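You operate a simulated robot arm through the tools that you are given. There is no shell and no other tool. Be economical: measure what you need, move in short steps, check, and stop when the job is done.

Carry out the task below with a simulated robot arm. There is one attempt and no reset: what you move stays moved.

## Task
Rub the crust off the sample mould with the yellow block, then lower the lift and close the mould.
Fine: put the block back; the lid ends shut and clamped. Set down upright: yellow block. What is to be rubbed or washed off counts as gone when no trace of it is left.

The check looks at the end state, three seconds after you hand in, the way a careful person would. Anything else that was tipped, shoved, dropped, spilled or broken makes it a failure. A push-on lid holds only when it is set on centred and level and pressed home; a screw cap is set on level and turned clockwise until tight.

## Robot
A 6-joint arm with a two-finger parallel gripper, fixed in place. Base frame: the origin is at the foot of the arm, x ahead of it, y to its left, z up; the work surface is at about z = 820. Lengths are in mm, angles in degrees, forces in N, time in s.
With the tool pointing down near the work surface it reaches from about 240 to 640 mm from the base axis. Its first joint turns from -66.0 to 66.0 degrees. Payload 2.7 kg.
The tool frame sits at the grasp point between the pads (the TCP): z along the fingers, y along the line on which they close. The tips reach 23 mm beyond it. Largest opening 94 mm; finger width 38, thickness 10; the body of the gripper, 54 by 96 mm, starts 39 mm behind the TCP.
Orientation is that of the tool frame in the base frame, as a unit quaternion [w, x, y, z]. With the fingers straight down and closing along the base's y, the tool's x points along the base's -x, its y along +y and its z along -z.

## Interface
- The arm moves only by the tool move_arm. Its argument "increments" is a list that holds one entry, the list of rows, each a list of 6 numbers: the shift along the tool's x, y, z in mm, then the turn, a rotation vector about the tool's x, y, z in degrees. In form: [[[tx, ty, tz, rx, ry, rz], ...]]. A call has 1 to 20 rows; each row is the pose to reach, as a shift and turn from the pose commanded when the call began, along the tool's axes at that moment. "gripper" is the finger opening in mm, from 0 to 94, set as the call begins (left out, the last holds). Rows are played at 5 a second. More than 50 mm and 8.6 degrees between two rows, or a gripper value outside its range, and nothing of the call is played. Where a pose cannot be reached the arm comes as near as it can. A force on the tool above 70 N (or 10 N above the force at the start of the call, whichever is more), or a blocked arm, ends the call early, and 0.2 s more pass. Each finger travels about 45 mm/s and halts on what it meets, pressing with about 35 N; the grip force reading is that of the motor and also rises with nothing between the fingers. The clock runs only during rows and for 0.2 s after the last one: add rows that repeat a pose to give the fingers time. The reply holds the time, the measured pose of the TCP, the force on the tool along the base axes, the opening and the grip force, in the units named above and with some noise, with the torque about the TCP (base axes, N m) and any sound that the robot's microphone picked up.
- Cameras (640 x 400 px; columns grow to the right, rows downward): "scene" is fixed at [51.5, -414.3, 1411.6]; the picture's right is [0.95, -0.33, 0.00], its down [-0.16, -0.46, -0.88] and it looks along [0.29, 0.83, -0.48] (base axes); focal length 352 px, centre (320, 200). "wrist" rides on the gripper at [86, 16, -74] in the tool frame; the picture's right is [-0.18, 0.98, 0.00], its down [-0.58, -0.11, -0.81] and it looks along [-0.79, -0.15, 0.59] (tool axes); focal length 243 px, centre (320, 200).
- camera(camera): a new picture of that camera. The clock stands still meanwhile.
- locate(camera, pixels): for up to 12 pixels [column, row] of the newest picture of that camera ("zoom" is the newest enlarged one), the place [x, y, z] in the base frame of the surface seen there, good to about 2 mm. The clock stands still meanwhile.
- inspect(camera, box): a new picture of the part [left, top, right, bottom] of that camera's present view, enlarged. The clock stands still meanwhile.
- finish_job(): hands the job in; it is judged then, once.

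Work in short steps. Measure before you move; look again where a grasp or a placing could have gone wrong, and mend it. You have 80 turns and 54 pictures in all, those below and enlarged ones among them. Open the gripper and draw the arm clear of the work before you hand the job in, unless the task says otherwise; then end with one line.

The tools are called after "Request:" as name(argument=value, ...) on one line, values as JSON. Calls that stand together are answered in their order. move_arm: Moves the arm, as the interface text tells. Its arguments: {"type":"object","properties":{"increments":{"type":"array","items":{"type":"array","items":{"type":"array","items":{"type":"number"}}}},"gripper":{"type":"number"}},"required":["increments"]} The other tools are called the same way: camera (camera) takes a picture; locate (camera, pixels) gives the place of the surface under pixels of a picture; inspect (camera, box) takes an enlarged picture of a part of a camera's view; finish_job () hands the job in.

At the start:

```text
clock: 0.0
tcp_pos: [383.4, 51.4, 1192.2]
orientation: [-0.001, 0.0, 1.0, 0.0]
contact_force: [0.3, -0.2, -0.4]
wrist_torque: [0.03, 0.03, -0.04]
grip_width: 94.1
grasp_force: 0.1
```

scene: 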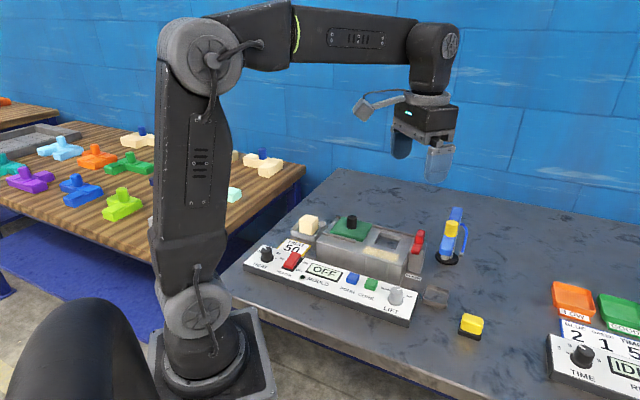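
wrist: 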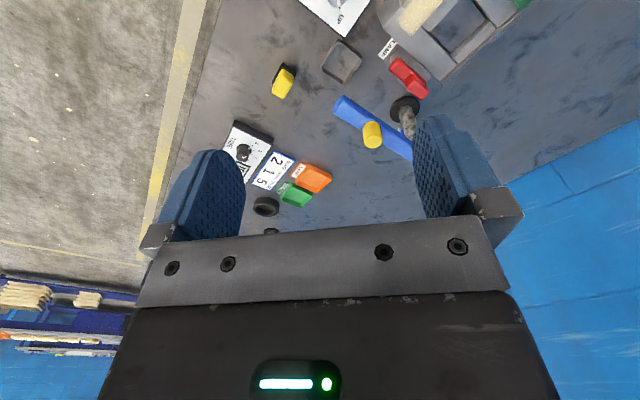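

The scene shows a mounting press near (350,250), its control panel, and a yellow block at (470,325). I'll enlarge both areas.

Request:
inspect(camera="scene", box=[240, 200, 440, 325])

Request:
inspect(camera="scene", box=[380, 200, 540, 350])

```text
3.20 times, centred on (340, 262) of scene
```

zoom: 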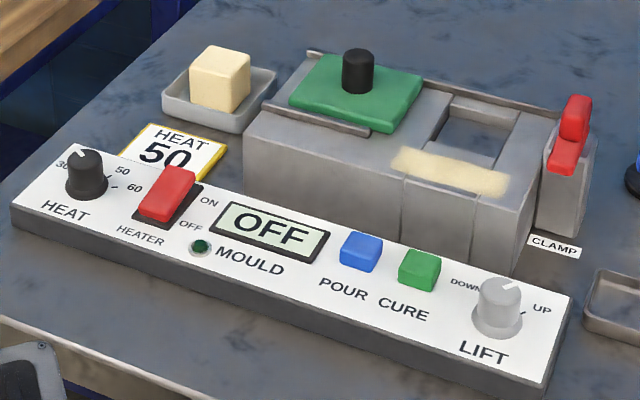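

```text
2.67 times, centred on (460, 275) of scene
```

zoom: 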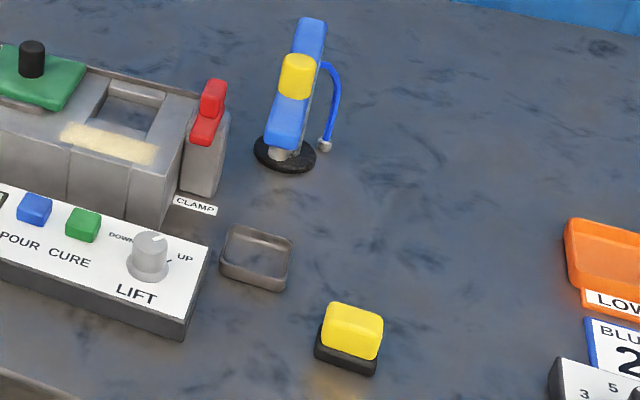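

I'll locate the key points in this enlarged view: block, clamp, tray, lift knob, crust.

Request:
locate(camera="zoom", pixels=[[352, 318], [326, 310], [382, 322], [345, 358], [256, 262], [150, 240], [65, 130], [155, 152], [212, 95], [205, 132], [203, 155], [316, 375]])

Request:
inspect(camera="scene", box=[310, 205, 440, 310])

```text
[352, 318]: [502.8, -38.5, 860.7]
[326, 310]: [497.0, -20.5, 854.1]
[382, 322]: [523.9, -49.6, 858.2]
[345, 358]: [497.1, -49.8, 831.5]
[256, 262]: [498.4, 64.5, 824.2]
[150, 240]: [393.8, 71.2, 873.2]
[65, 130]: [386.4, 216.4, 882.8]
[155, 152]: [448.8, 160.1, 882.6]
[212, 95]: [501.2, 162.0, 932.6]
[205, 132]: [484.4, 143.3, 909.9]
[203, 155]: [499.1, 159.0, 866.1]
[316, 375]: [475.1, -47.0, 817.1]
```

```text
3.81 times, centred on (375, 258) of scene
```

zoom: 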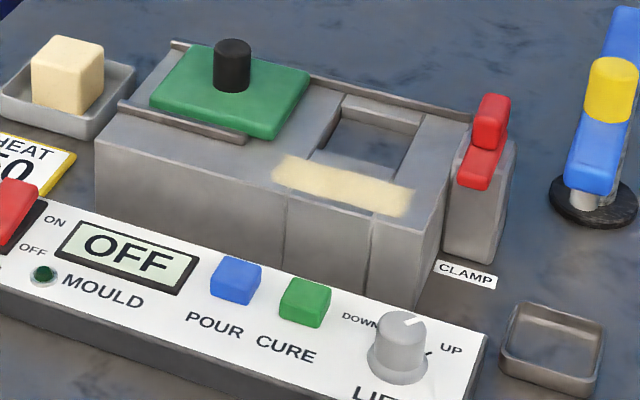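

Now locate lid, rails, cavity, crust corners and clamp in this view.

Request:
locate(camera="zoom", pixels=[[283, 158], [274, 180], [412, 190], [406, 214], [345, 97], [421, 123], [395, 172], [365, 150], [232, 45], [150, 100], [274, 138], [310, 72]])

Request:
locate(camera="zoom", pixels=[[190, 48], [120, 108], [247, 138], [470, 118], [440, 225], [100, 140], [493, 100], [480, 168], [478, 145], [515, 140], [400, 335], [415, 320]])

Request:
camera(camera="wrist")

```text
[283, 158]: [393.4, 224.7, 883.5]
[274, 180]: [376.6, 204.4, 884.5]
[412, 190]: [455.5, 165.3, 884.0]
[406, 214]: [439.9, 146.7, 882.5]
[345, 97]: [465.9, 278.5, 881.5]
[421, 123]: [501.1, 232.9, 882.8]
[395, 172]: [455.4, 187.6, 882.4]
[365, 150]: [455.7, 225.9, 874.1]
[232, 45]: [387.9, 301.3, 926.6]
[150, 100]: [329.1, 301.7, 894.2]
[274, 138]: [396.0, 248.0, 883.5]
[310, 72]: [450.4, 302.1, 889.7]
```

```text
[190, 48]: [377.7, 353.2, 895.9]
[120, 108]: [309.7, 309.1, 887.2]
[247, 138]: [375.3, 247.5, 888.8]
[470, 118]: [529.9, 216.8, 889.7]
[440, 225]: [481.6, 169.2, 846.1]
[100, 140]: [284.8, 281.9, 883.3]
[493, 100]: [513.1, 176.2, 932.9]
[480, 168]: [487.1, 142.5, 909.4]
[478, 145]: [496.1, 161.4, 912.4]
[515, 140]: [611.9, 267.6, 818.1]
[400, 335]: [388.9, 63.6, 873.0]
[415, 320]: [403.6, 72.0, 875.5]
```

```text
48 pictures are left
```

wrist: 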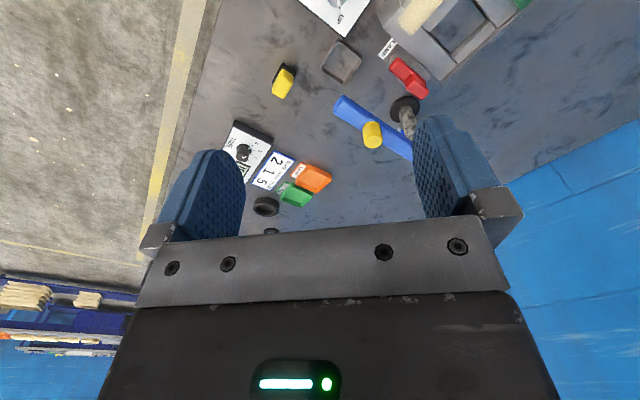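

Press axis runs about -42.5° in xy; the lid slides about 98 mm along it. First a closer wrist look at the block: move to about (400,-38,1020).

Request:
move_arm(increments=[[[-4, -22, 43, 0, 0, 0], [-8, -44, 86, 0, 0, 0], [-12, -66, 129, 0, 0, 0], [-17, -89, 172, 0, 0, 0], [-17, -89, 172, 0, 0, 0]]])

Request:
camera(camera="wrist")

```text
clock: 1.2
tcp_pos: [399.6, -32.8, 1019.1]
orientation: [0.0, 0.0, 1.0, 0.0]
contact_force: [0.2, 0.7, -0.6]
wrist_torque: [0.04, -0.04, 0.03]
grip_width: 93.8
grasp_force: 0.0
```

```text
47 pictures are left
```

wrist: 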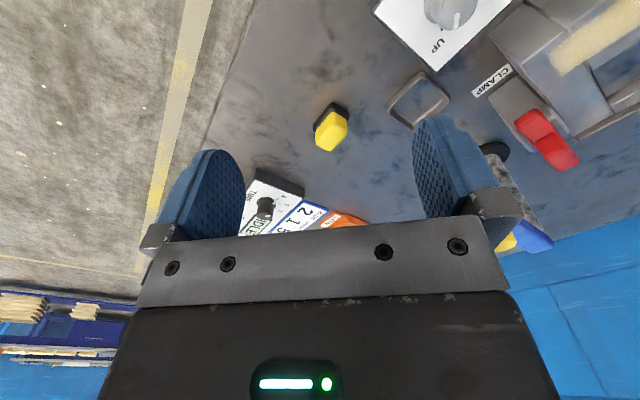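

The block shows at (331,128). I'll enlarge it, and the clamp too.

Request:
inspect(camera="wrist", box=[430, 0, 640, 180])

Request:
inspect(camera="wrist", box=[290, 90, 370, 165])

```text
2.22 times, centred on (535, 90) of wrist
```

zoom: 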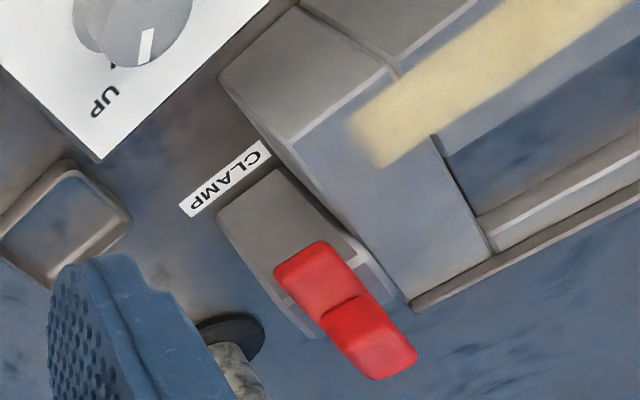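

```text
5.33 times, centred on (330, 128) of wrist
```

zoom: 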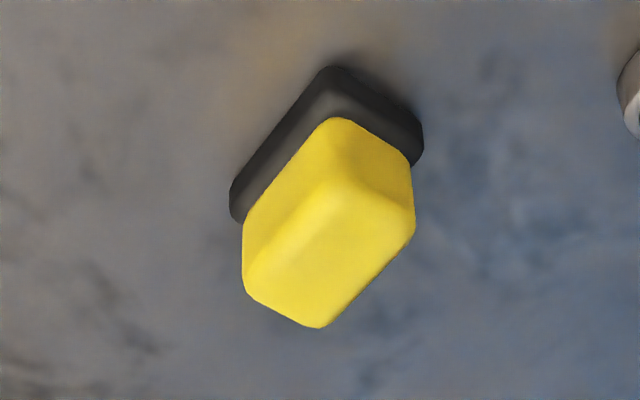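

Locate the block's corners in this zoom.

Request:
locate(camera="zoom", pixels=[[340, 185], [405, 225], [318, 318], [255, 285], [330, 250], [330, 72], [418, 140], [235, 205], [330, 125], [408, 170]])

```text
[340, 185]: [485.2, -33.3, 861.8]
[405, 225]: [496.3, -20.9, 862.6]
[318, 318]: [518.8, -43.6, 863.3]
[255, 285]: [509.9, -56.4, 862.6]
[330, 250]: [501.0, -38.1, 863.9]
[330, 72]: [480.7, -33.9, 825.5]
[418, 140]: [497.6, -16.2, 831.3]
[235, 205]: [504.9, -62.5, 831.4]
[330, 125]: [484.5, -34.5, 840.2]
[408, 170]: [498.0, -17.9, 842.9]
```

Block centre is (502,-38.5), long axis along -42.6°, yellow from z≈834 to 863. I'll rotate the tool 42.5° and hover above it.

Request:
move_arm(increments=[[[-17, 0, 12, 0, 0, 7.1], [-34, 0, 24, 0, 0, 14.2], [-51, 0, 36, 0, 0, 21.3], [-68, 0, 48, 0, 0, 28.4], [-85, -0.5, 60, 0, 0, 35.5], [-101.6, -0.9, 70, 0, 0, 42.5], [-101.6, -0.9, 70, 0, 0, 42.5], [-101.6, -0.9, 70, 0, 0, 42.5]]], gripper=60)

Request:
camera(camera="wrist")

```text
clock: 3.0
tcp_pos: [501.1, -38.1, 950.3]
orientation: [0.0, 0.363, 0.932, 0.0]
contact_force: [0.5, 0.3, 0.8]
wrist_torque: [-0.01, -0.03, 0.01]
grip_width: 60.3
grasp_force: 0.0
```

```text
44 pictures are left
```

wrist: 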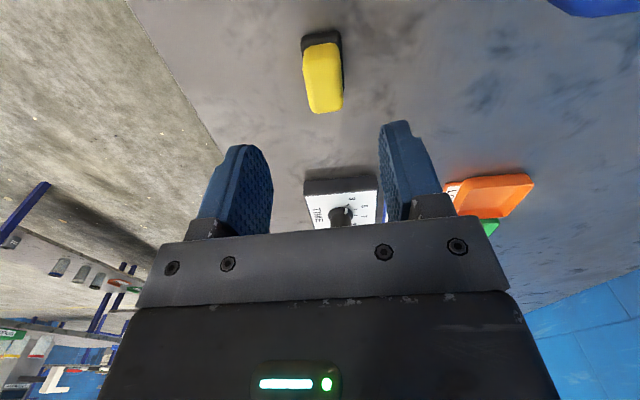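

The tool is aligned over the block. Descend 91 mm to z≈859, then close.

Request:
move_arm(increments=[[[0, 0, 30, 0, 0, 0], [0, 0, 60, 0, 0, 0], [0, 0, 80, 0, 0, 0], [0, 0, 91, 0, 0, 0], [0, 0, 91, 0, 0, 0]]])

Request:
move_arm(increments=[[[0, 0, 0, 0, 0, 0], [0, 0, 0, 0, 0, 0], [0, 0, 0, 0, 0, 0], [0, 0, 0, 0, 0, 0], [0, 0, 0, 0, 0, 0], [0, 0, 0, 0, 0, 0]]], gripper=10)

Request:
camera(camera="scene")

```text
clock: 4.2
tcp_pos: [501.2, -37.6, 859.9]
orientation: [0.0, 0.363, 0.932, 0.0]
contact_force: [-0.1, 0.6, -0.6]
wrist_torque: [0.0, -0.01, 0.0]
grip_width: 60.0
grasp_force: 0.0
```

```text
clock: 5.6
tcp_pos: [500.6, -38.7, 860.0]
orientation: [0.0, 0.363, 0.932, 0.0]
contact_force: [0.4, -0.4, -0.4]
wrist_torque: [0.02, -0.01, -0.01]
grip_width: 24.9
grasp_force: 34.9
```

```text
43 pictures are left
```

scene: 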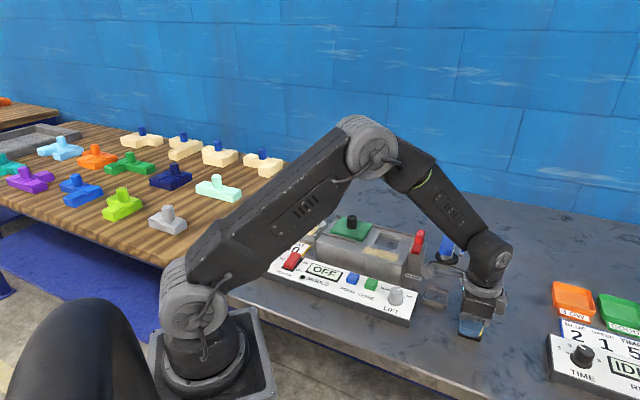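

Gripped at 24.9 mm. Lift to z≈1000, then carry to above the crust centre (u≈181, v≈417).

Request:
move_arm(increments=[[[0, 0, -40, 0, 0, 0], [0, 0, -80, 0, 0, 0], [0, 0, -120, 0, 0, 0], [0, 0, -140, 0, 0, 0], [35, 18, -140, 0, 0, 0], [70, 36, -140, 0, 0, 0], [105, 54, -140, 0, 0, 0], [140, 72, -140, 0, 0, 0], [175, 90, -140, 0, 0, 0], [213.5, 106.5, -140, 0, 0, 0], [213.5, 106.5, -140, 0, 0, 0]]])

Request:
camera(camera="scene")

```text
clock: 7.4
tcp_pos: [442.7, 90.7, 997.0]
orientation: [-0.018, 0.37, 0.929, -0.017]
contact_force: [-31.6, -24.1, 15.4]
wrist_torque: [-0.64, 0.4, -1.04]
grip_width: 31.9
grasp_force: 24.9
stopped in row 8: the force on the tool passed its limit at 76 N (the readings are from after the stop); the commanded pose is now the measured one
```

```text
42 pictures are left
```

scene: 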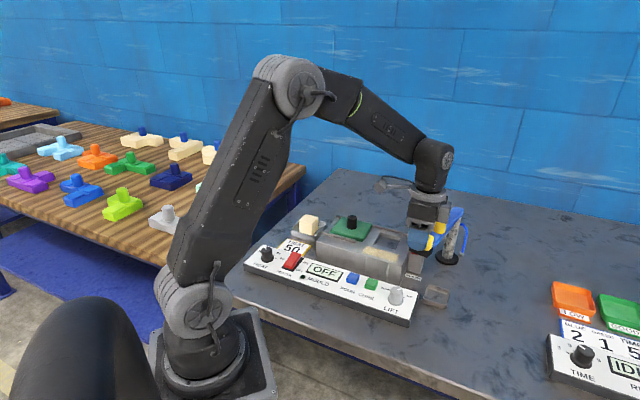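

The tool touched something, likely the blue arm near (450,230). Look closely before moving.

Request:
inspect(camera="scene", box=[385, 180, 485, 280])

Request:
camera(camera="wrist")

```text
4.00 times, centred on (435, 230) of scene
```

zoom: 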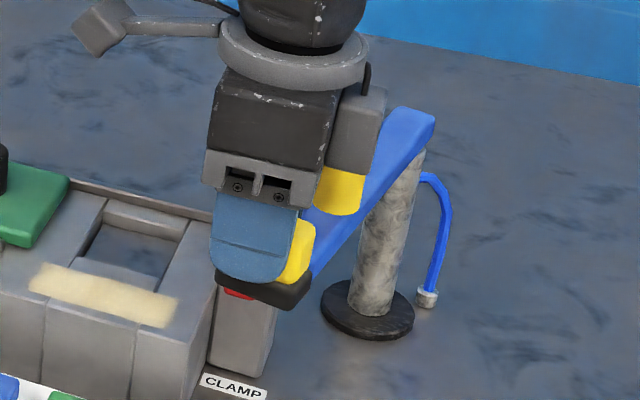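

```text
40 pictures are left
```

wrist: 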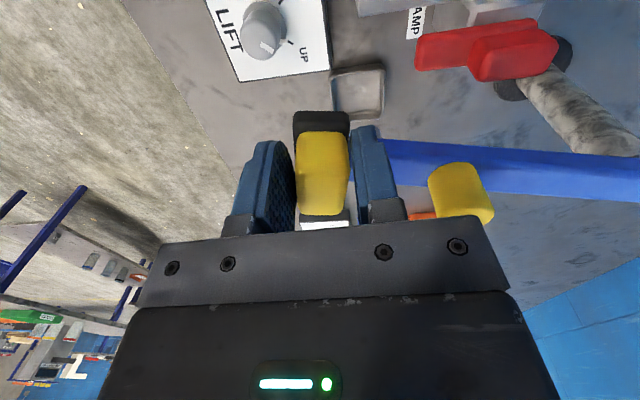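

The +v finger ran into the raised blue boom's end. Back off along -v and re-check.

Request:
move_arm(increments=[[[0, -15, 0, 0, 0, 0], [0, -40, 0, 0, 0, 0], [0, -60, 0, 0, 0, 0], [0, -60, 0, 0, 0, 0]]])

Request:
camera(camera="scene")

Request:
camera(camera="wrist")

```text
clock: 8.4
tcp_pos: [406.2, 49.0, 997.9]
orientation: [-0.011, 0.367, 0.93, -0.011]
contact_force: [-0.8, 0.0, -1.3]
wrist_torque: [0.0, 0.0, -0.03]
grip_width: 25.6
grasp_force: 34.9
```

```text
39 pictures are left
```

scene: 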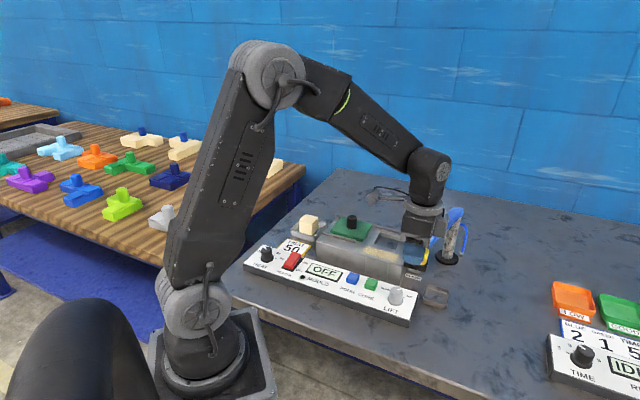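

```text
38 pictures are left
```

wrist: 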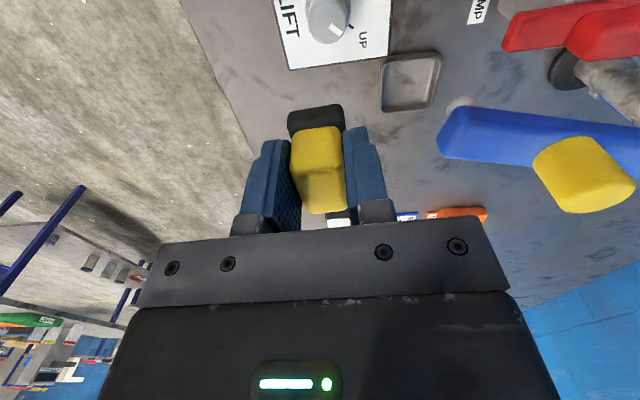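

Freed. Check the block's seat in the grip and the boom's extent.

Request:
inspect(camera="scene", box=[390, 190, 480, 280])

Request:
locate(camera="wrist", pixels=[[290, 115], [340, 110], [318, 132], [300, 205], [340, 205], [450, 115], [450, 150], [560, 130], [585, 170], [610, 130], [570, 100], [305, 132]])

Request:
locate(camera="zoom", pixels=[[260, 90], [290, 90], [230, 200], [260, 190], [250, 250], [255, 280], [200, 290], [230, 310], [150, 330], [190, 340], [210, 220], [300, 100]])

```text
4.44 times, centred on (435, 235) of scene
```

zoom: 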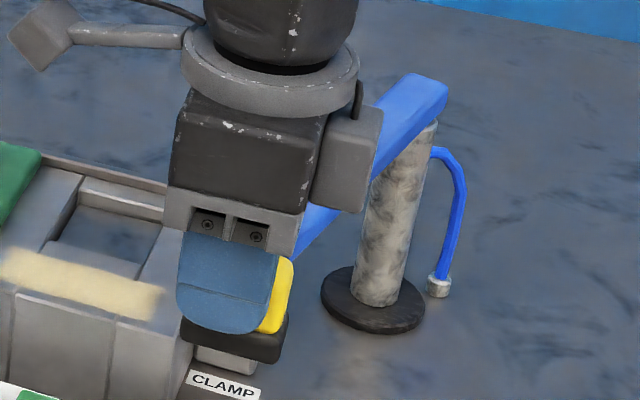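

```text
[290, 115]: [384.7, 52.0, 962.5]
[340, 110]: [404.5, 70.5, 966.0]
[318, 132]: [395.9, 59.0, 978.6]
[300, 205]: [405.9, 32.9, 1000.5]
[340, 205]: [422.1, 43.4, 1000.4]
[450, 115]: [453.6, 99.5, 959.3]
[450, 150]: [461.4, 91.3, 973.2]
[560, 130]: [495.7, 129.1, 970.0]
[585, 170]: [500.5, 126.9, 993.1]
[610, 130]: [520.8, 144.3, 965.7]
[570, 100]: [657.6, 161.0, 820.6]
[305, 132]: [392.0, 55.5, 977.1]
```

```text
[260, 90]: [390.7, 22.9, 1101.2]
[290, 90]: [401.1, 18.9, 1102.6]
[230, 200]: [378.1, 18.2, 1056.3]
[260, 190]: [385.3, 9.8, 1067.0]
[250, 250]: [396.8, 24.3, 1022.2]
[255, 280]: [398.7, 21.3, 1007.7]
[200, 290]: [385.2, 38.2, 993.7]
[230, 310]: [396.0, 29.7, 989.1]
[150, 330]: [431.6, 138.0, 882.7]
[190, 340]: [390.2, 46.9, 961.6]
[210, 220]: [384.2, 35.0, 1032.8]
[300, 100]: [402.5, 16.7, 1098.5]
```

The boom (tip now ≈(457,95), z≈950–973) was swivelled about 17° from where it started (tip ≈(491,60)); I'll swing it back later with an empty gripper. Now level the tool (≈1.8° tilt) and rise to z≈1060.

Request:
move_arm(increments=[[[0, 0, -20, -0.8, -0.35, -0.25], [0, 0, -45, -1.63, -0.72, -0.5], [0, 0, -62, -1.63, -0.72, -0.5], [0, 0, -62, -1.63, -0.72, -0.5], [0, 0, -62, -1.63, -0.72, -0.5]]])

Request:
camera(camera="wrist")

```text
clock: 9.6
tcp_pos: [409.5, 50.4, 1063.0]
orientation: [-0.001, 0.362, 0.932, -0.001]
contact_force: [0.6, -0.7, -1.0]
wrist_torque: [-0.02, 0.0, 0.06]
grip_width: 25.4
grasp_force: 34.9
```

```text
36 pictures are left
```

wrist: 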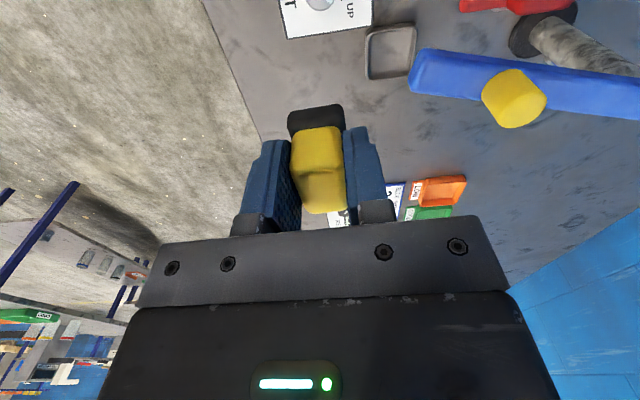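

Level again. Measure the boom's edges and the block here while the view is good.

Request:
locate(camera="wrist", pixels=[[420, 52], [413, 88], [470, 62], [475, 95], [610, 75], [610, 112], [515, 82], [515, 120], [300, 112], [340, 112], [303, 140], [338, 138]])

```text
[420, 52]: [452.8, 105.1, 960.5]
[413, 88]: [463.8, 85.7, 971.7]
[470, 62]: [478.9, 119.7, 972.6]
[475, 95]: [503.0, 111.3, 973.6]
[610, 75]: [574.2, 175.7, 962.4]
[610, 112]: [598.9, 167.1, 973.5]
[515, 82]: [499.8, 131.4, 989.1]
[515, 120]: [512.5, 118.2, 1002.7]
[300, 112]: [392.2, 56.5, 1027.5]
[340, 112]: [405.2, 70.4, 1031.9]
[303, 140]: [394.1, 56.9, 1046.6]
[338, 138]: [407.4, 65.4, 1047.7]
```

Boom now lies at ≈30.5°, originally ≈44°. Next carry the block over at z≈1062 to above the crust, then descend to z≈935.

Request:
move_arm(increments=[[[28, 34, 0, 0, 0, 0], [57, 68, 0, 0, 0, 0], [86, 103, 0, 0, 0, 0], [86, 103, 30, 0, 0, 0], [86, 103, 65, 0, 0, 0], [86, 103, 100, 0, 0, 0], [86, 103, 127, 0, 0, 0], [86, 103, 127, 0, 0, 0]]])

Request:
inspect(camera="scene", box=[310, 180, 470, 300])

```text
clock: 11.4
tcp_pos: [413.4, 184.6, 933.6]
orientation: [-0.001, 0.362, 0.932, -0.001]
contact_force: [-0.1, -0.1, -0.7]
wrist_torque: [0.02, 0.03, 0.01]
grip_width: 25.3
grasp_force: 34.7
```

```text
3.33 times, centred on (390, 240) of scene
```

zoom: 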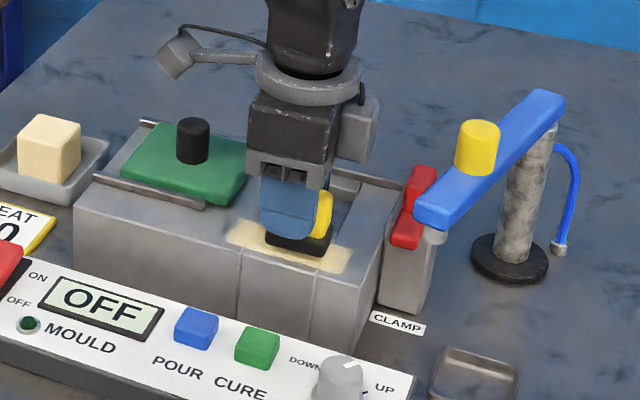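

The block is centred over the crust. Lower gently to contact.

Request:
move_arm(increments=[[[0, 0, 4, 0, 0, 0], [0, 0, 7, 0, 0, 0], [0, 0, 9, 0, 0, 0], [0, 0, 10, 0, 0, 0], [0, 0, 11, 0, 0, 0], [0, 0, 11, 0, 0, 0]]])

```text
clock: 12.8
tcp_pos: [412.8, 185.9, 923.9]
orientation: [0.0, 0.362, 0.932, 0.002]
contact_force: [-6.6, -1.6, 33.2]
wrist_torque: [-0.2, 0.02, -0.11]
grip_width: 25.4
grasp_force: 35.1
```

Contact at 33 N. Ease by 0.6 mm and rub along the strip in lanes.

Request:
move_arm(increments=[[[0, 0, -0.6, 0, 0, 0], [12, 0, -0.6, 0, 0, 0], [24, 0, -0.6, 0, 0, 0], [34, 0, -0.6, 0, 0, 0], [22, 0, -0.6, 0, 0, 0], [10, 0, -0.6, 0, 0, 0], [-2, 0, -0.6, 0, 0, 0], [-14, 0, -0.6, 0, 0, 0], [-26, 0, -0.6, 0, 0, 0], [-33, 0, -0.6, 0, 0, 0], [-33, 5, -0.6, 0, 0, 0], [-20, 5, -0.6, 0, 0, 0], [-8, 5, -0.6, 0, 0, 0], [4, 5, -0.6, 0, 0, 0], [16, 5, -0.6, 0, 0, 0], [28, 5, -0.6, 0, 0, 0], [34, 5, -0.6, 0, 0, 0], [34, -5, -0.6, 0, 0, 0], [22, -5, -0.6, 0, 0, 0], [10, -5, -0.6, 0, 0, 0]]])

Request:
inspect(camera="scene", box=[330, 210, 450, 300])

```text
clock: 17.0
tcp_pos: [401.3, 189.0, 923.4]
orientation: [-0.002, 0.363, 0.932, 0.0]
contact_force: [-4.0, 3.5, 15.2]
wrist_torque: [0.16, 0.15, 0.01]
grip_width: 25.0
grasp_force: 34.8
```

```text
4.44 times, centred on (390, 255) of scene
```

zoom: 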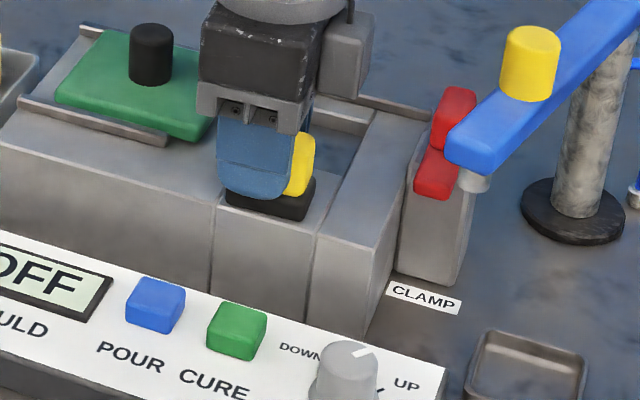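

Crust is nearly all gone. Finish the front lane and go over it once more, then lift.

Request:
move_arm(increments=[[[-12, 0, 0, 0, 0, 0], [-24, 0, 0, 0, 0, 0], [-36, 0, 0, 0, 0, 0], [-44, 0, 0, 0, 0, 0], [-44, 8, 0, 0, 0, 0], [-30, 8, 0, 0, 0, 0], [-15, 8, 0, 0, 0, 0], [0, 8, 0, 0, 0, 0], [12, 8, 0, 0, 0, 0], [25, 8, 0, 0, 0, 0], [25, 2, 0, 0, 0, 0], [12, 2, 0, 0, 0, 0], [0, 2, 0, 0, 0, 0], [0, 2, -10, 0, 0, 0], [0, 2, -50, 0, 0, 0], [0, 2, -90, 0, 0, 0], [0, 2, -138, 0, 0, 0], [0, 2, -138, 0, 0, 0]]])

Request:
inspect(camera="scene", box=[330, 210, 450, 300])

```text
clock: 20.8
tcp_pos: [403.5, 188.3, 1065.6]
orientation: [-0.001, 0.363, 0.932, 0.0]
contact_force: [-0.4, 1.1, -1.1]
wrist_torque: [0.0, 0.0, 0.01]
grip_width: 25.3
grasp_force: 34.4
```

```text
4.44 times, centred on (390, 255) of scene
```

zoom: 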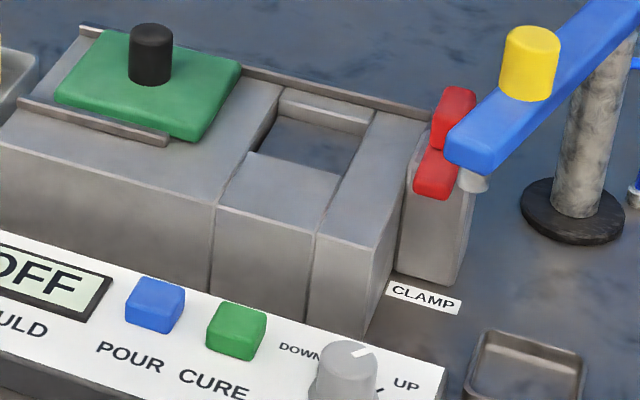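

No trace left on the mould. Carry the block back at z≈1065 to above its original spot.

Request:
move_arm(increments=[[[-20, -34, 0, 0, 0, 0], [-45, -68, 0, 0, 0, 0], [-75, -101, 0, 0, 0, 0], [-112, -101, 0, 0, 0, 0], [-150, -101, 0, 0, 0, 0], [-188, -101, 0, 0, 0, 0], [-225, -101, 0, 0, 0, 0], [-225, -101, 0, 0, 0, 0], [-225, -101, 45, 0, 0, 0], [-225, -101, 90, 0, 0, 0], [-225, -101, 135, 0, 0, 0], [-225, -101, 175, 0, 0, 0], [-225, -101, 175, 0, 0, 0]]])

Request:
camera(camera="scene")

```text
clock: 23.6
tcp_pos: [500.6, -39.1, 887.0]
orientation: [-0.001, 0.362, 0.932, 0.0]
contact_force: [-1.1, 0.1, -1.0]
wrist_torque: [-0.02, 0.01, 0.02]
grip_width: 25.2
grasp_force: 35.2
```

```text
32 pictures are left
```

scene: 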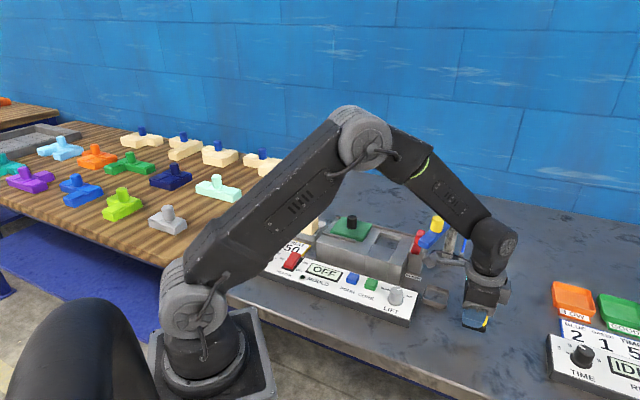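

Over its spot at z=887. Lower in small steps until contact around z≈860.

Request:
move_arm(increments=[[[0, 0, 12, 0, 0, 0], [0, 0, 20, 0, 0, 0], [0, 0, 24, 0, 0, 0], [0, 0, 26, 0, 0, 0], [0, 0, 27.3, 0, 0, 0], [0, 0, 27.3, 0, 0, 0]]])

```text
clock: 25.0
tcp_pos: [500.8, -35.7, 858.6]
orientation: [-0.002, 0.363, 0.932, -0.001]
contact_force: [0.8, -0.9, -0.6]
wrist_torque: [0.01, 0.0, -0.01]
grip_width: 25.4
grasp_force: 34.9
```

No contact yet; keep lowering in 0.7 mm steps.

Request:
move_arm(increments=[[[0, 0, 0.7, 0, 0, 0], [0, 0, 0.7, 0, 0, 0]]])

Request:
move_arm(increments=[[[0, 0, 0.7, 0, 0, 0], [0, 0, 0.7, 0, 0, 0]]])

```text
clock: 25.6
tcp_pos: [499.9, -36.4, 858.6]
orientation: [-0.001, 0.363, 0.932, -0.001]
contact_force: [-0.3, -0.2, 0.5]
wrist_torque: [0.03, 0.01, -0.02]
grip_width: 25.2
grasp_force: 35.1
```

```text
clock: 26.2
tcp_pos: [501.7, -36.0, 858.0]
orientation: [-0.001, 0.363, 0.932, 0.0]
contact_force: [-3.5, 0.2, 11.1]
wrist_torque: [0.07, 0.2, 0.04]
grip_width: 25.3
grasp_force: 35.1
```

Block is on the table (11 N). Open and withdraw upward.

Request:
move_arm(increments=[[[0, 0, 0, 0, 0, 0], [0, 0, 0, 0, 0, 0], [0, 0, 0, 0, 0, 0], [0, 0, 0, 0, 0, 0], [0, 0, 0, 0, 0, 0], [0, 0, -40, 0, 0, 0], [0, 0, -85, 0, 0, 0], [0, 0, -130, 0, 0, 0], [0, 0, -130, 0, 0, 0]]], gripper=60)

Request:
camera(camera="wrist")

```text
clock: 28.2
tcp_pos: [505.1, -35.1, 989.0]
orientation: [-0.001, 0.363, 0.932, 0.0]
contact_force: [0.3, 0.5, -0.4]
wrist_torque: [-0.03, -0.02, -0.01]
grip_width: 59.8
grasp_force: 0.2
```

```text
31 pictures are left
```

wrist: 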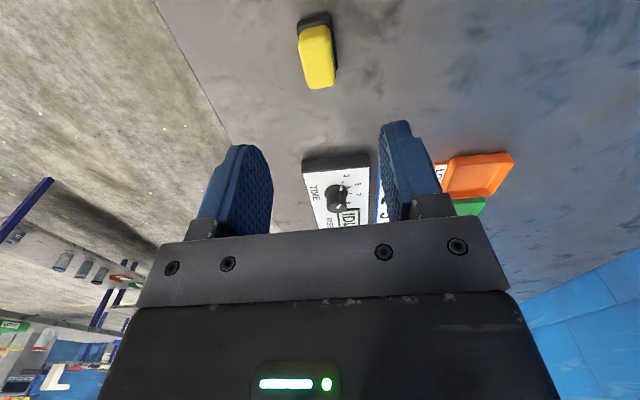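

Block stands upright in place. Now close the gripper and go above to the press side of the boom (≈(447,141)) to swing the boom back.

Request:
move_arm(increments=[[[0, 0, -40, 0, 0, 0], [0, 0, -76, 0, 0, 0], [40, 23, -76, 0, 0, 0], [80, 46, -76, 0, 0, 0], [120, 69, -76, 0, 0, 0], [161, 92, -76, 0, 0, 0], [161, 92, -76, 0, 0, 0], [161, 92, -76, 0, 0, 0]]], gripper=0)

Request:
camera(camera="wrist")

```text
clock: 30.0
tcp_pos: [445.7, 136.4, 1062.7]
orientation: [-0.002, 0.362, 0.932, -0.001]
contact_force: [-0.8, 0.2, 0.2]
wrist_torque: [0.02, -0.02, -0.05]
grip_width: 0.0
grasp_force: 34.4
```

```text
30 pictures are left
```

wrist: 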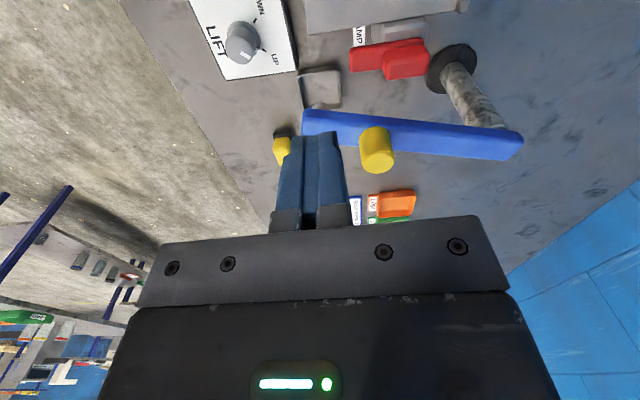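

Measure the boom from here before descending.

Request:
locate(camera="wrist", pixels=[[308, 112], [340, 118], [355, 135], [500, 133], [415, 125], [420, 150], [375, 132], [376, 165], [505, 155], [460, 80], [520, 140]])

```text
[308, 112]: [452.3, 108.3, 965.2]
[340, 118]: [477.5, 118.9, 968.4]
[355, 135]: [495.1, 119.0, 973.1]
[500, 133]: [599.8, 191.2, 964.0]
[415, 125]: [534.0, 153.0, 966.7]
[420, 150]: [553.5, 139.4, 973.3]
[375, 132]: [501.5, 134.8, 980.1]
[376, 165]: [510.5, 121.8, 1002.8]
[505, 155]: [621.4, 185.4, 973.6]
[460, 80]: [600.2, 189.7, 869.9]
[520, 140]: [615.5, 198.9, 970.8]
```

Clearance to the boom's side ≈11 mm; descend to z≈978 so the tips reach ≈955, beside the boom.

Request:
move_arm(increments=[[[3, 2, 40, 0, 0, 0], [3, 2, 70, 0, 0, 0], [3, 2, 85, 0, 0, 0], [3, 2, 85, 0, 0, 0]]])

Request:
move_arm(increments=[[[-5, -1, 0, 0, 0, 0], [-10, -2, 0, 0, 0, 0], [-14, -3, 0, 0, 0, 0], [-18, -4, 0, 0, 0, 0], [-22, -5, 0, 0, 0, 0], [-22, -5, 0, 0, 0, 0]]])

Request:
camera(camera="scene")

```text
clock: 31.0
tcp_pos: [443.8, 142.4, 977.5]
orientation: [0.0, 0.362, 0.932, 0.0]
contact_force: [-0.4, 0.8, -0.3]
wrist_torque: [-0.05, -0.03, -0.03]
grip_width: 0.0
grasp_force: 35.5
```

```text
clock: 32.4
tcp_pos: [457.7, 124.4, 977.9]
orientation: [-0.001, 0.362, 0.932, 0.0]
contact_force: [0.3, -0.4, -0.9]
wrist_torque: [-0.01, 0.01, -0.02]
grip_width: 0.0
grasp_force: 34.2
```

```text
29 pictures are left
```

scene: 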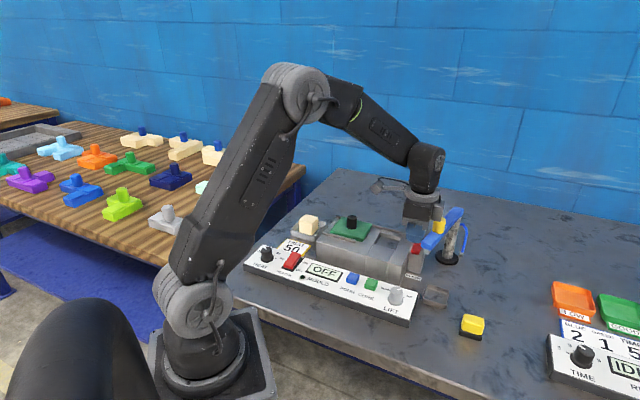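

About touching now. Push 20 mm further and look.

Request:
move_arm(increments=[[[-4, -1, 0, 0, 0, 0], [-8, -2, 0, 0, 0, 0], [-12, -3, 0, 0, 0, 0], [-16, -4, 0, 0, 0, 0], [-20, -5, 0, 0, 0, 0], [-20, -5, 0, 0, 0, 0]]])

Request:
inspect(camera="scene", box=[380, 200, 540, 350])

```text
clock: 33.8
tcp_pos: [467.7, 107.5, 979.9]
orientation: [-0.001, 0.362, 0.932, 0.0]
contact_force: [0.2, -0.3, 0.0]
wrist_torque: [0.01, 0.0, 0.01]
grip_width: 0.0
grasp_force: 34.7
```

```text
2.67 times, centred on (460, 275) of scene
```

zoom: 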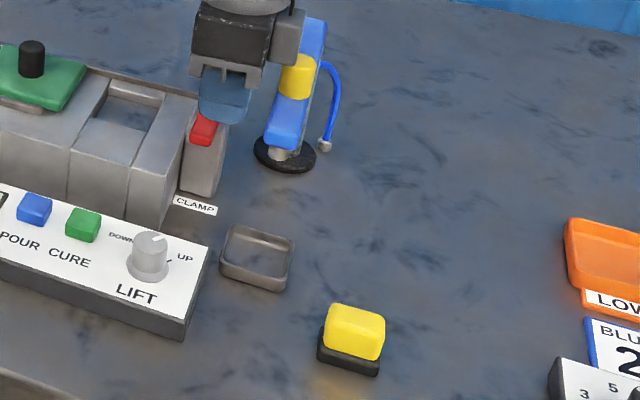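

The boom again matches the first picture (tip (285,150), nub (297,75)). Back off, rise, and look at the lift knob.

Request:
move_arm(increments=[[[15, 3, 0, 0, 0, 0], [30, 6, 0, 0, 0, 0], [30, 6, -40, 0, 0, 0], [30, 6, -82, 0, 0, 0], [30, 6, -82, 0, 0, 0]]])

Request:
inspect(camera="scene", box=[370, 210, 470, 320])

Request:
locate(camera="zoom", pixels=[[60, 320], [85, 290], [70, 305]])

```text
clock: 35.0
tcp_pos: [449.3, 133.0, 1065.0]
orientation: [-0.001, 0.362, 0.932, -0.001]
contact_force: [0.7, 0.0, 0.0]
wrist_torque: [-0.01, 0.05, -0.02]
grip_width: 0.0
grasp_force: 35.0
```

```text
3.64 times, centred on (420, 265) of scene
```

zoom: 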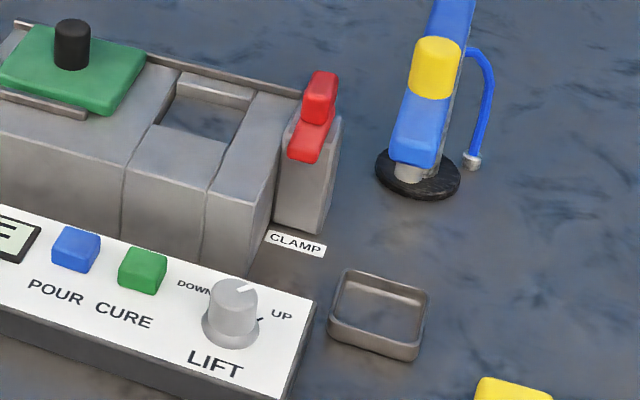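

```text
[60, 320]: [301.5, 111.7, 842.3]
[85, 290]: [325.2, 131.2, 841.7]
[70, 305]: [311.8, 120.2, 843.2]
```

Move back along -u to view the knob with the wrist camera.

Request:
move_arm(increments=[[[33, -28, 20, 0, 0, 0], [66, -56, 40, 0, 0, 0], [99, -83, 65, 0, 0, 0], [99, -83, 65, 0, 0, 0]]], gripper=60)

Request:
camera(camera="wrist")

```text
clock: 36.0
tcp_pos: [319.3, 140.0, 998.8]
orientation: [0.0, 0.363, 0.932, -0.001]
contact_force: [0.6, 0.5, -0.1]
wrist_torque: [0.02, -0.04, 0.0]
grip_width: 59.9
grasp_force: 0.0
```

```text
26 pictures are left
```

wrist: 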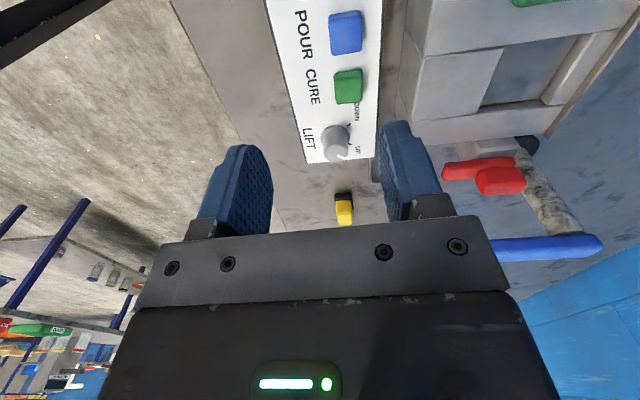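

Enlarge the knob at (335,142).

Request:
inspect(camera="wrist", box=[295, 90, 385, 170])

Request:
locate(camera="zoom", pixels=[[290, 370], [215, 345], [360, 345], [340, 340], [300, 420], [290, 300], [370, 240], [400, 340], [250, 320], [325, 395], [300, 240]])

```text
5.00 times, centred on (340, 130) of wrist
```

zoom: 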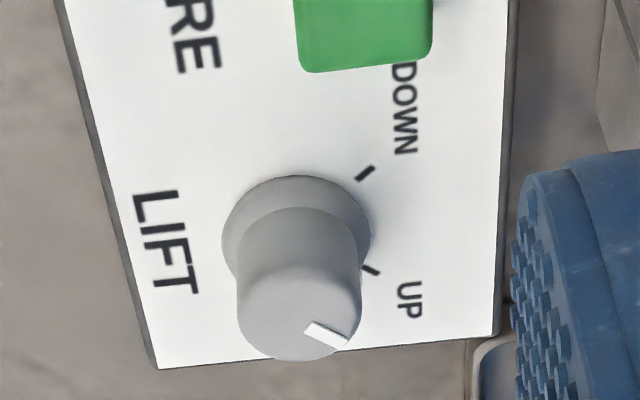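

```text
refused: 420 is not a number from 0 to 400
```

Pointer is at UP; the DOWN tick is at (365,173). Measure knob and ticks.

Request:
locate(camera="zoom", pixels=[[297, 315], [240, 300], [360, 300], [300, 358], [307, 327], [347, 346], [365, 173], [371, 270], [225, 240], [370, 240], [297, 177], [295, 212]])

```text
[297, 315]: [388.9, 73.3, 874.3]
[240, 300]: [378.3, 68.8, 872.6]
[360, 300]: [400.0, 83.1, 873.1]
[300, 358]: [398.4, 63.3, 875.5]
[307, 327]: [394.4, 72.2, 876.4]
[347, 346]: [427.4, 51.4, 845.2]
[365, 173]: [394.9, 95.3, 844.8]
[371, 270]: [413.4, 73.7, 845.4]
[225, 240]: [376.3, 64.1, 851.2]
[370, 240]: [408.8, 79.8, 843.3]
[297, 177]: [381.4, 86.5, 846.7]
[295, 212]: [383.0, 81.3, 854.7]
```

Knob centre ≈(390.5,72.5), top z≈875; UP→DOWN is about 78° counter-clockwise. Move above it with 44 mm opening.

Request:
move_arm(increments=[[[-33, -0.5, 20, 0, 0, 0], [-66, -1, 40, 0, 0, 0], [-97.5, -1.5, 59, 0, 0, 0], [-97.5, -1.5, 59, 0, 0, 0], [-97.5, -1.5, 59, 0, 0, 0]]], gripper=44)

Request:
inspect(camera="scene", box=[340, 220, 460, 330])

```text
clock: 37.2
tcp_pos: [393.9, 69.2, 938.9]
orientation: [-0.001, 0.363, 0.932, -0.001]
contact_force: [0.5, -0.2, 0.6]
wrist_torque: [0.01, 0.01, 0.02]
grip_width: 44.1
grasp_force: 0.2
```

```text
3.64 times, centred on (400, 275) of scene
```

zoom: 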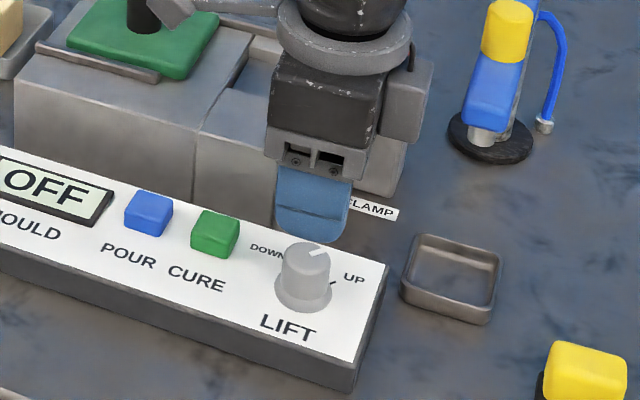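

Shift 4 mm along +tool x, descend to z≈884, then grip the knob.

Request:
move_arm(increments=[[[4, 0, 25, 0, 0, 0], [4, 0, 45, 0, 0, 0], [4, 0, 55, 0, 0, 0], [4, 0, 55, 0, 0, 0]]])

Request:
move_arm(increments=[[[0, 0, 0, 0, 0, 0], [0, 0, 0, 0, 0, 0], [0, 0, 0, 0, 0, 0], [0, 0, 0, 0, 0, 0]]], gripper=15)

```text
clock: 38.2
tcp_pos: [390.3, 71.1, 880.1]
orientation: [-0.001, 0.363, 0.932, -0.001]
contact_force: [0.9, -0.1, -0.1]
wrist_torque: [-0.01, -0.04, -0.03]
grip_width: 43.9
grasp_force: 0.0
```

```text
clock: 39.2
tcp_pos: [392.0, 71.5, 881.8]
orientation: [0.0, 0.363, 0.932, 0.001]
contact_force: [11.1, 13.5, -10.9]
wrist_torque: [0.01, -0.46, 0.0]
grip_width: 27.5
grasp_force: 45.5
```

Gripped (27.5 mm) with ~17 N side load toward +v; shift 1 mm that way to relax it.

Request:
move_arm(increments=[[[0, 1, 0, 0, 0, 0], [0, 1, 0, 0, 0, 0]]])

```text
clock: 39.8
tcp_pos: [393.3, 72.0, 881.4]
orientation: [0.0, 0.363, 0.932, -0.001]
contact_force: [14.2, -0.7, -12.3]
wrist_torque: [-0.24, -0.72, 0.02]
grip_width: 27.6
grasp_force: 44.6
```

Turn counter-clockwise 40° in steps.

Request:
move_arm(increments=[[[0, 1, 0, 0, 0, -8], [0, 1, 0, 0, 0, -16], [0, 1, 0, 0, 0, -24], [0, 1, 0, 0, 0, -32], [0, 1, 0, 0, 0, -40], [0, 1, 0, 0, 0, -40]]])

Request:
inspect(camera="scene", box=[340, 220, 460, 330])

```text
clock: 41.2
tcp_pos: [390.1, 72.1, 881.0]
orientation: [-0.002, 0.023, 1.0, -0.002]
contact_force: [24.9, -41.7, -31.7]
wrist_torque: [-0.25, -0.38, -0.02]
grip_width: 27.7
grasp_force: 44.7
```

```text
3.64 times, centred on (400, 275) of scene
```

zoom: 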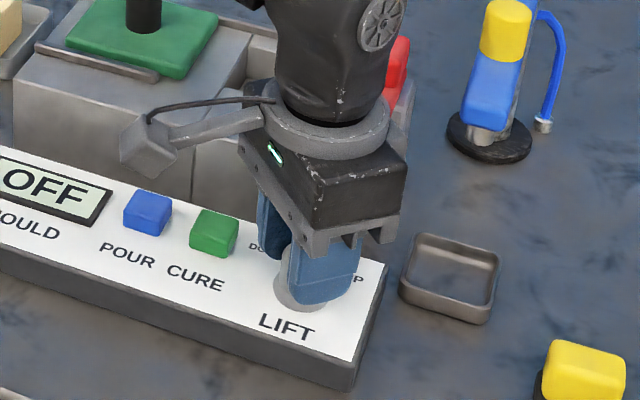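

Turned about 40°, with side load (25,-42) N. Relax it by shifting the tool with the load.

Request:
move_arm(increments=[[[-1, -2, 0.7, 0, 0, 0], [-1.3, -2.8, 1, 0, 0, 0], [-1.3, -2.8, 1, 0, 0, 0]]])

```text
clock: 42.0
tcp_pos: [392.5, 70.6, 882.2]
orientation: [-0.002, 0.023, 1.0, 0.0]
contact_force: [-6.8, -31.0, 28.4]
wrist_torque: [-0.54, 1.01, -0.01]
grip_width: 27.3
grasp_force: 44.9
```

Shift a little more in -y and up 0.5 mm, then continue turning 24°.

Request:
move_arm(increments=[[[0, -1.5, -0.5, 0, 0, 0], [0, -1.5, -0.5, 0, 0, 0]]])

Request:
move_arm(increments=[[[0, 0, 0, 0, 0, -8], [0, 0, 0, 0, 0, -16], [0, 0, 0, 0, 0, -24], [0, 0, 0, 0, 0, -24]]])

```text
clock: 42.6
tcp_pos: [391.5, 71.3, 881.3]
orientation: [-0.001, 0.021, 1.0, 0.0]
contact_force: [-13.4, -22.4, 28.2]
wrist_torque: [-0.48, 0.01, -0.02]
grip_width: 27.4
grasp_force: 44.9
```

```text
clock: 43.6
tcp_pos: [390.1, 71.8, 882.7]
orientation: [0.0, -0.187, 0.982, 0.0]
contact_force: [-2.2, -18.2, 28.6]
wrist_torque: [-0.71, 0.77, -0.01]
grip_width: 27.5
grasp_force: 44.7
```

About 64° turned. Turn 14° more, then open and rise to look.

Request:
move_arm(increments=[[[0, 0, -0.3, 0, 0, -7], [0, 0, -0.3, 0, 0, -14], [0, 0, -0.3, 0, 0, -14]]])

Request:
move_arm(increments=[[[0, 0, 0, 0, 0, 0], [0, 0, 0, 0, 0, 0], [0, 0, -30, 0, 0, 0], [0, 0, -75, 0, 0, 0], [0, 0, -120, 0, 0, 0], [0, 0, -120, 0, 0, 0]]], gripper=42)

Request:
inspect(camera="scene", box=[320, 210, 460, 320])

```text
clock: 44.4
tcp_pos: [391.7, 71.0, 881.1]
orientation: [0.001, -0.305, 0.952, 0.0]
contact_force: [2.8, -17.2, 28.4]
wrist_torque: [-0.66, 0.36, 0.04]
grip_width: 27.6
grasp_force: 44.7
```

```text
clock: 45.8
tcp_pos: [392.0, 72.2, 1001.4]
orientation: [-0.002, -0.305, 0.952, 0.0]
contact_force: [-0.8, 0.3, 1.3]
wrist_torque: [0.01, -0.01, -0.01]
grip_width: 42.3
grasp_force: 0.1
```

```text
3.64 times, centred on (390, 265) of scene
```

zoom: 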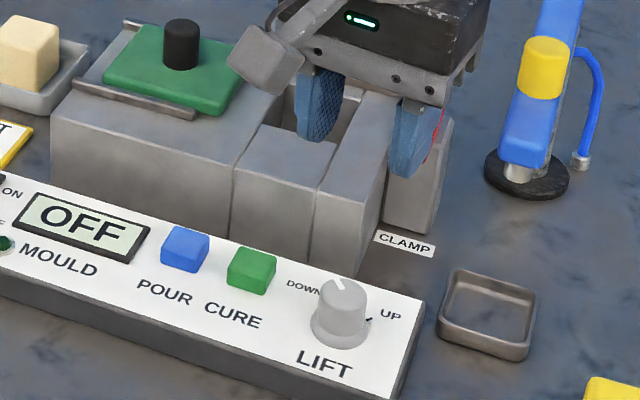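

The pointer now faces DOWN. Move to view the lid and cavity, turning the tool so its y lies along the slide axis.

Request:
move_arm(increments=[[[-19, 32, -20, 0, 0, -4], [-38, 64, -40, 0, 0, -8], [-57, 96, -50, 0, 0, -12], [-76.8, 128.7, -50, 0, 0, -12], [-76.8, 128.7, -50, 0, 0, -12], [-76.8, 128.7, -50, 0, 0, -12]]])

Request:
camera(camera="wrist")

```text
clock: 47.2
tcp_pos: [381.9, 222.2, 1048.4]
orientation: [-0.001, -0.403, 0.915, 0.0]
contact_force: [0.4, -0.1, -0.8]
wrist_torque: [0.0, 0.02, 0.03]
grip_width: 42.0
grasp_force: 0.1
```

```text
21 pictures are left
```

wrist: 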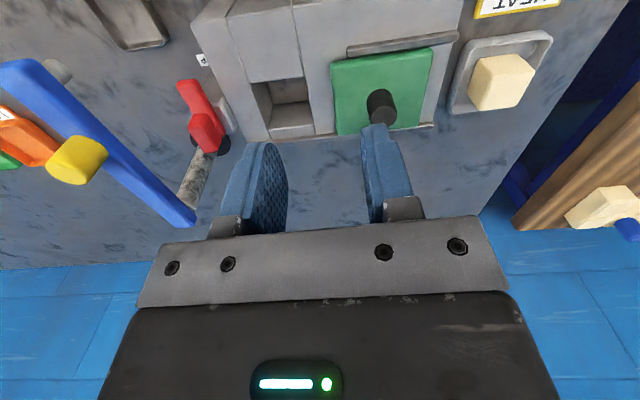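

Enlarge the press top and measure lid knob and cavity.

Request:
inspect(camera="wrist", box=[170, 0, 460, 160])

Request:
locate(camera="wrist", pixels=[[333, 62], [432, 50], [338, 132], [420, 126], [382, 92], [383, 107], [252, 82], [302, 77], [290, 88], [270, 130], [290, 130], [350, 48]])

```text
2.21 times, centred on (315, 80) of wrist
```

zoom: 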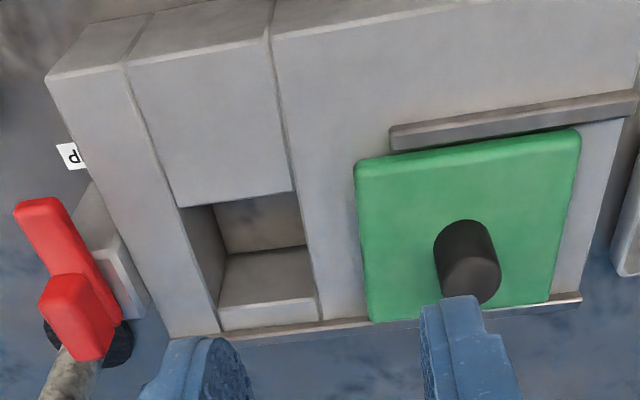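

```text
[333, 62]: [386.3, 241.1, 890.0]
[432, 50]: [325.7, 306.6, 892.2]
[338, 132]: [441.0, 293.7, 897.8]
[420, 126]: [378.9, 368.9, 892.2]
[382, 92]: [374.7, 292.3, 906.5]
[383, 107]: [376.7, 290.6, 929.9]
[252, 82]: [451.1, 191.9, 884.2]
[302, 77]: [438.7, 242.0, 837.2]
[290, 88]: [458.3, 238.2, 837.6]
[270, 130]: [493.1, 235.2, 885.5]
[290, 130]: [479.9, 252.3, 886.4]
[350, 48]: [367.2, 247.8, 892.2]
```

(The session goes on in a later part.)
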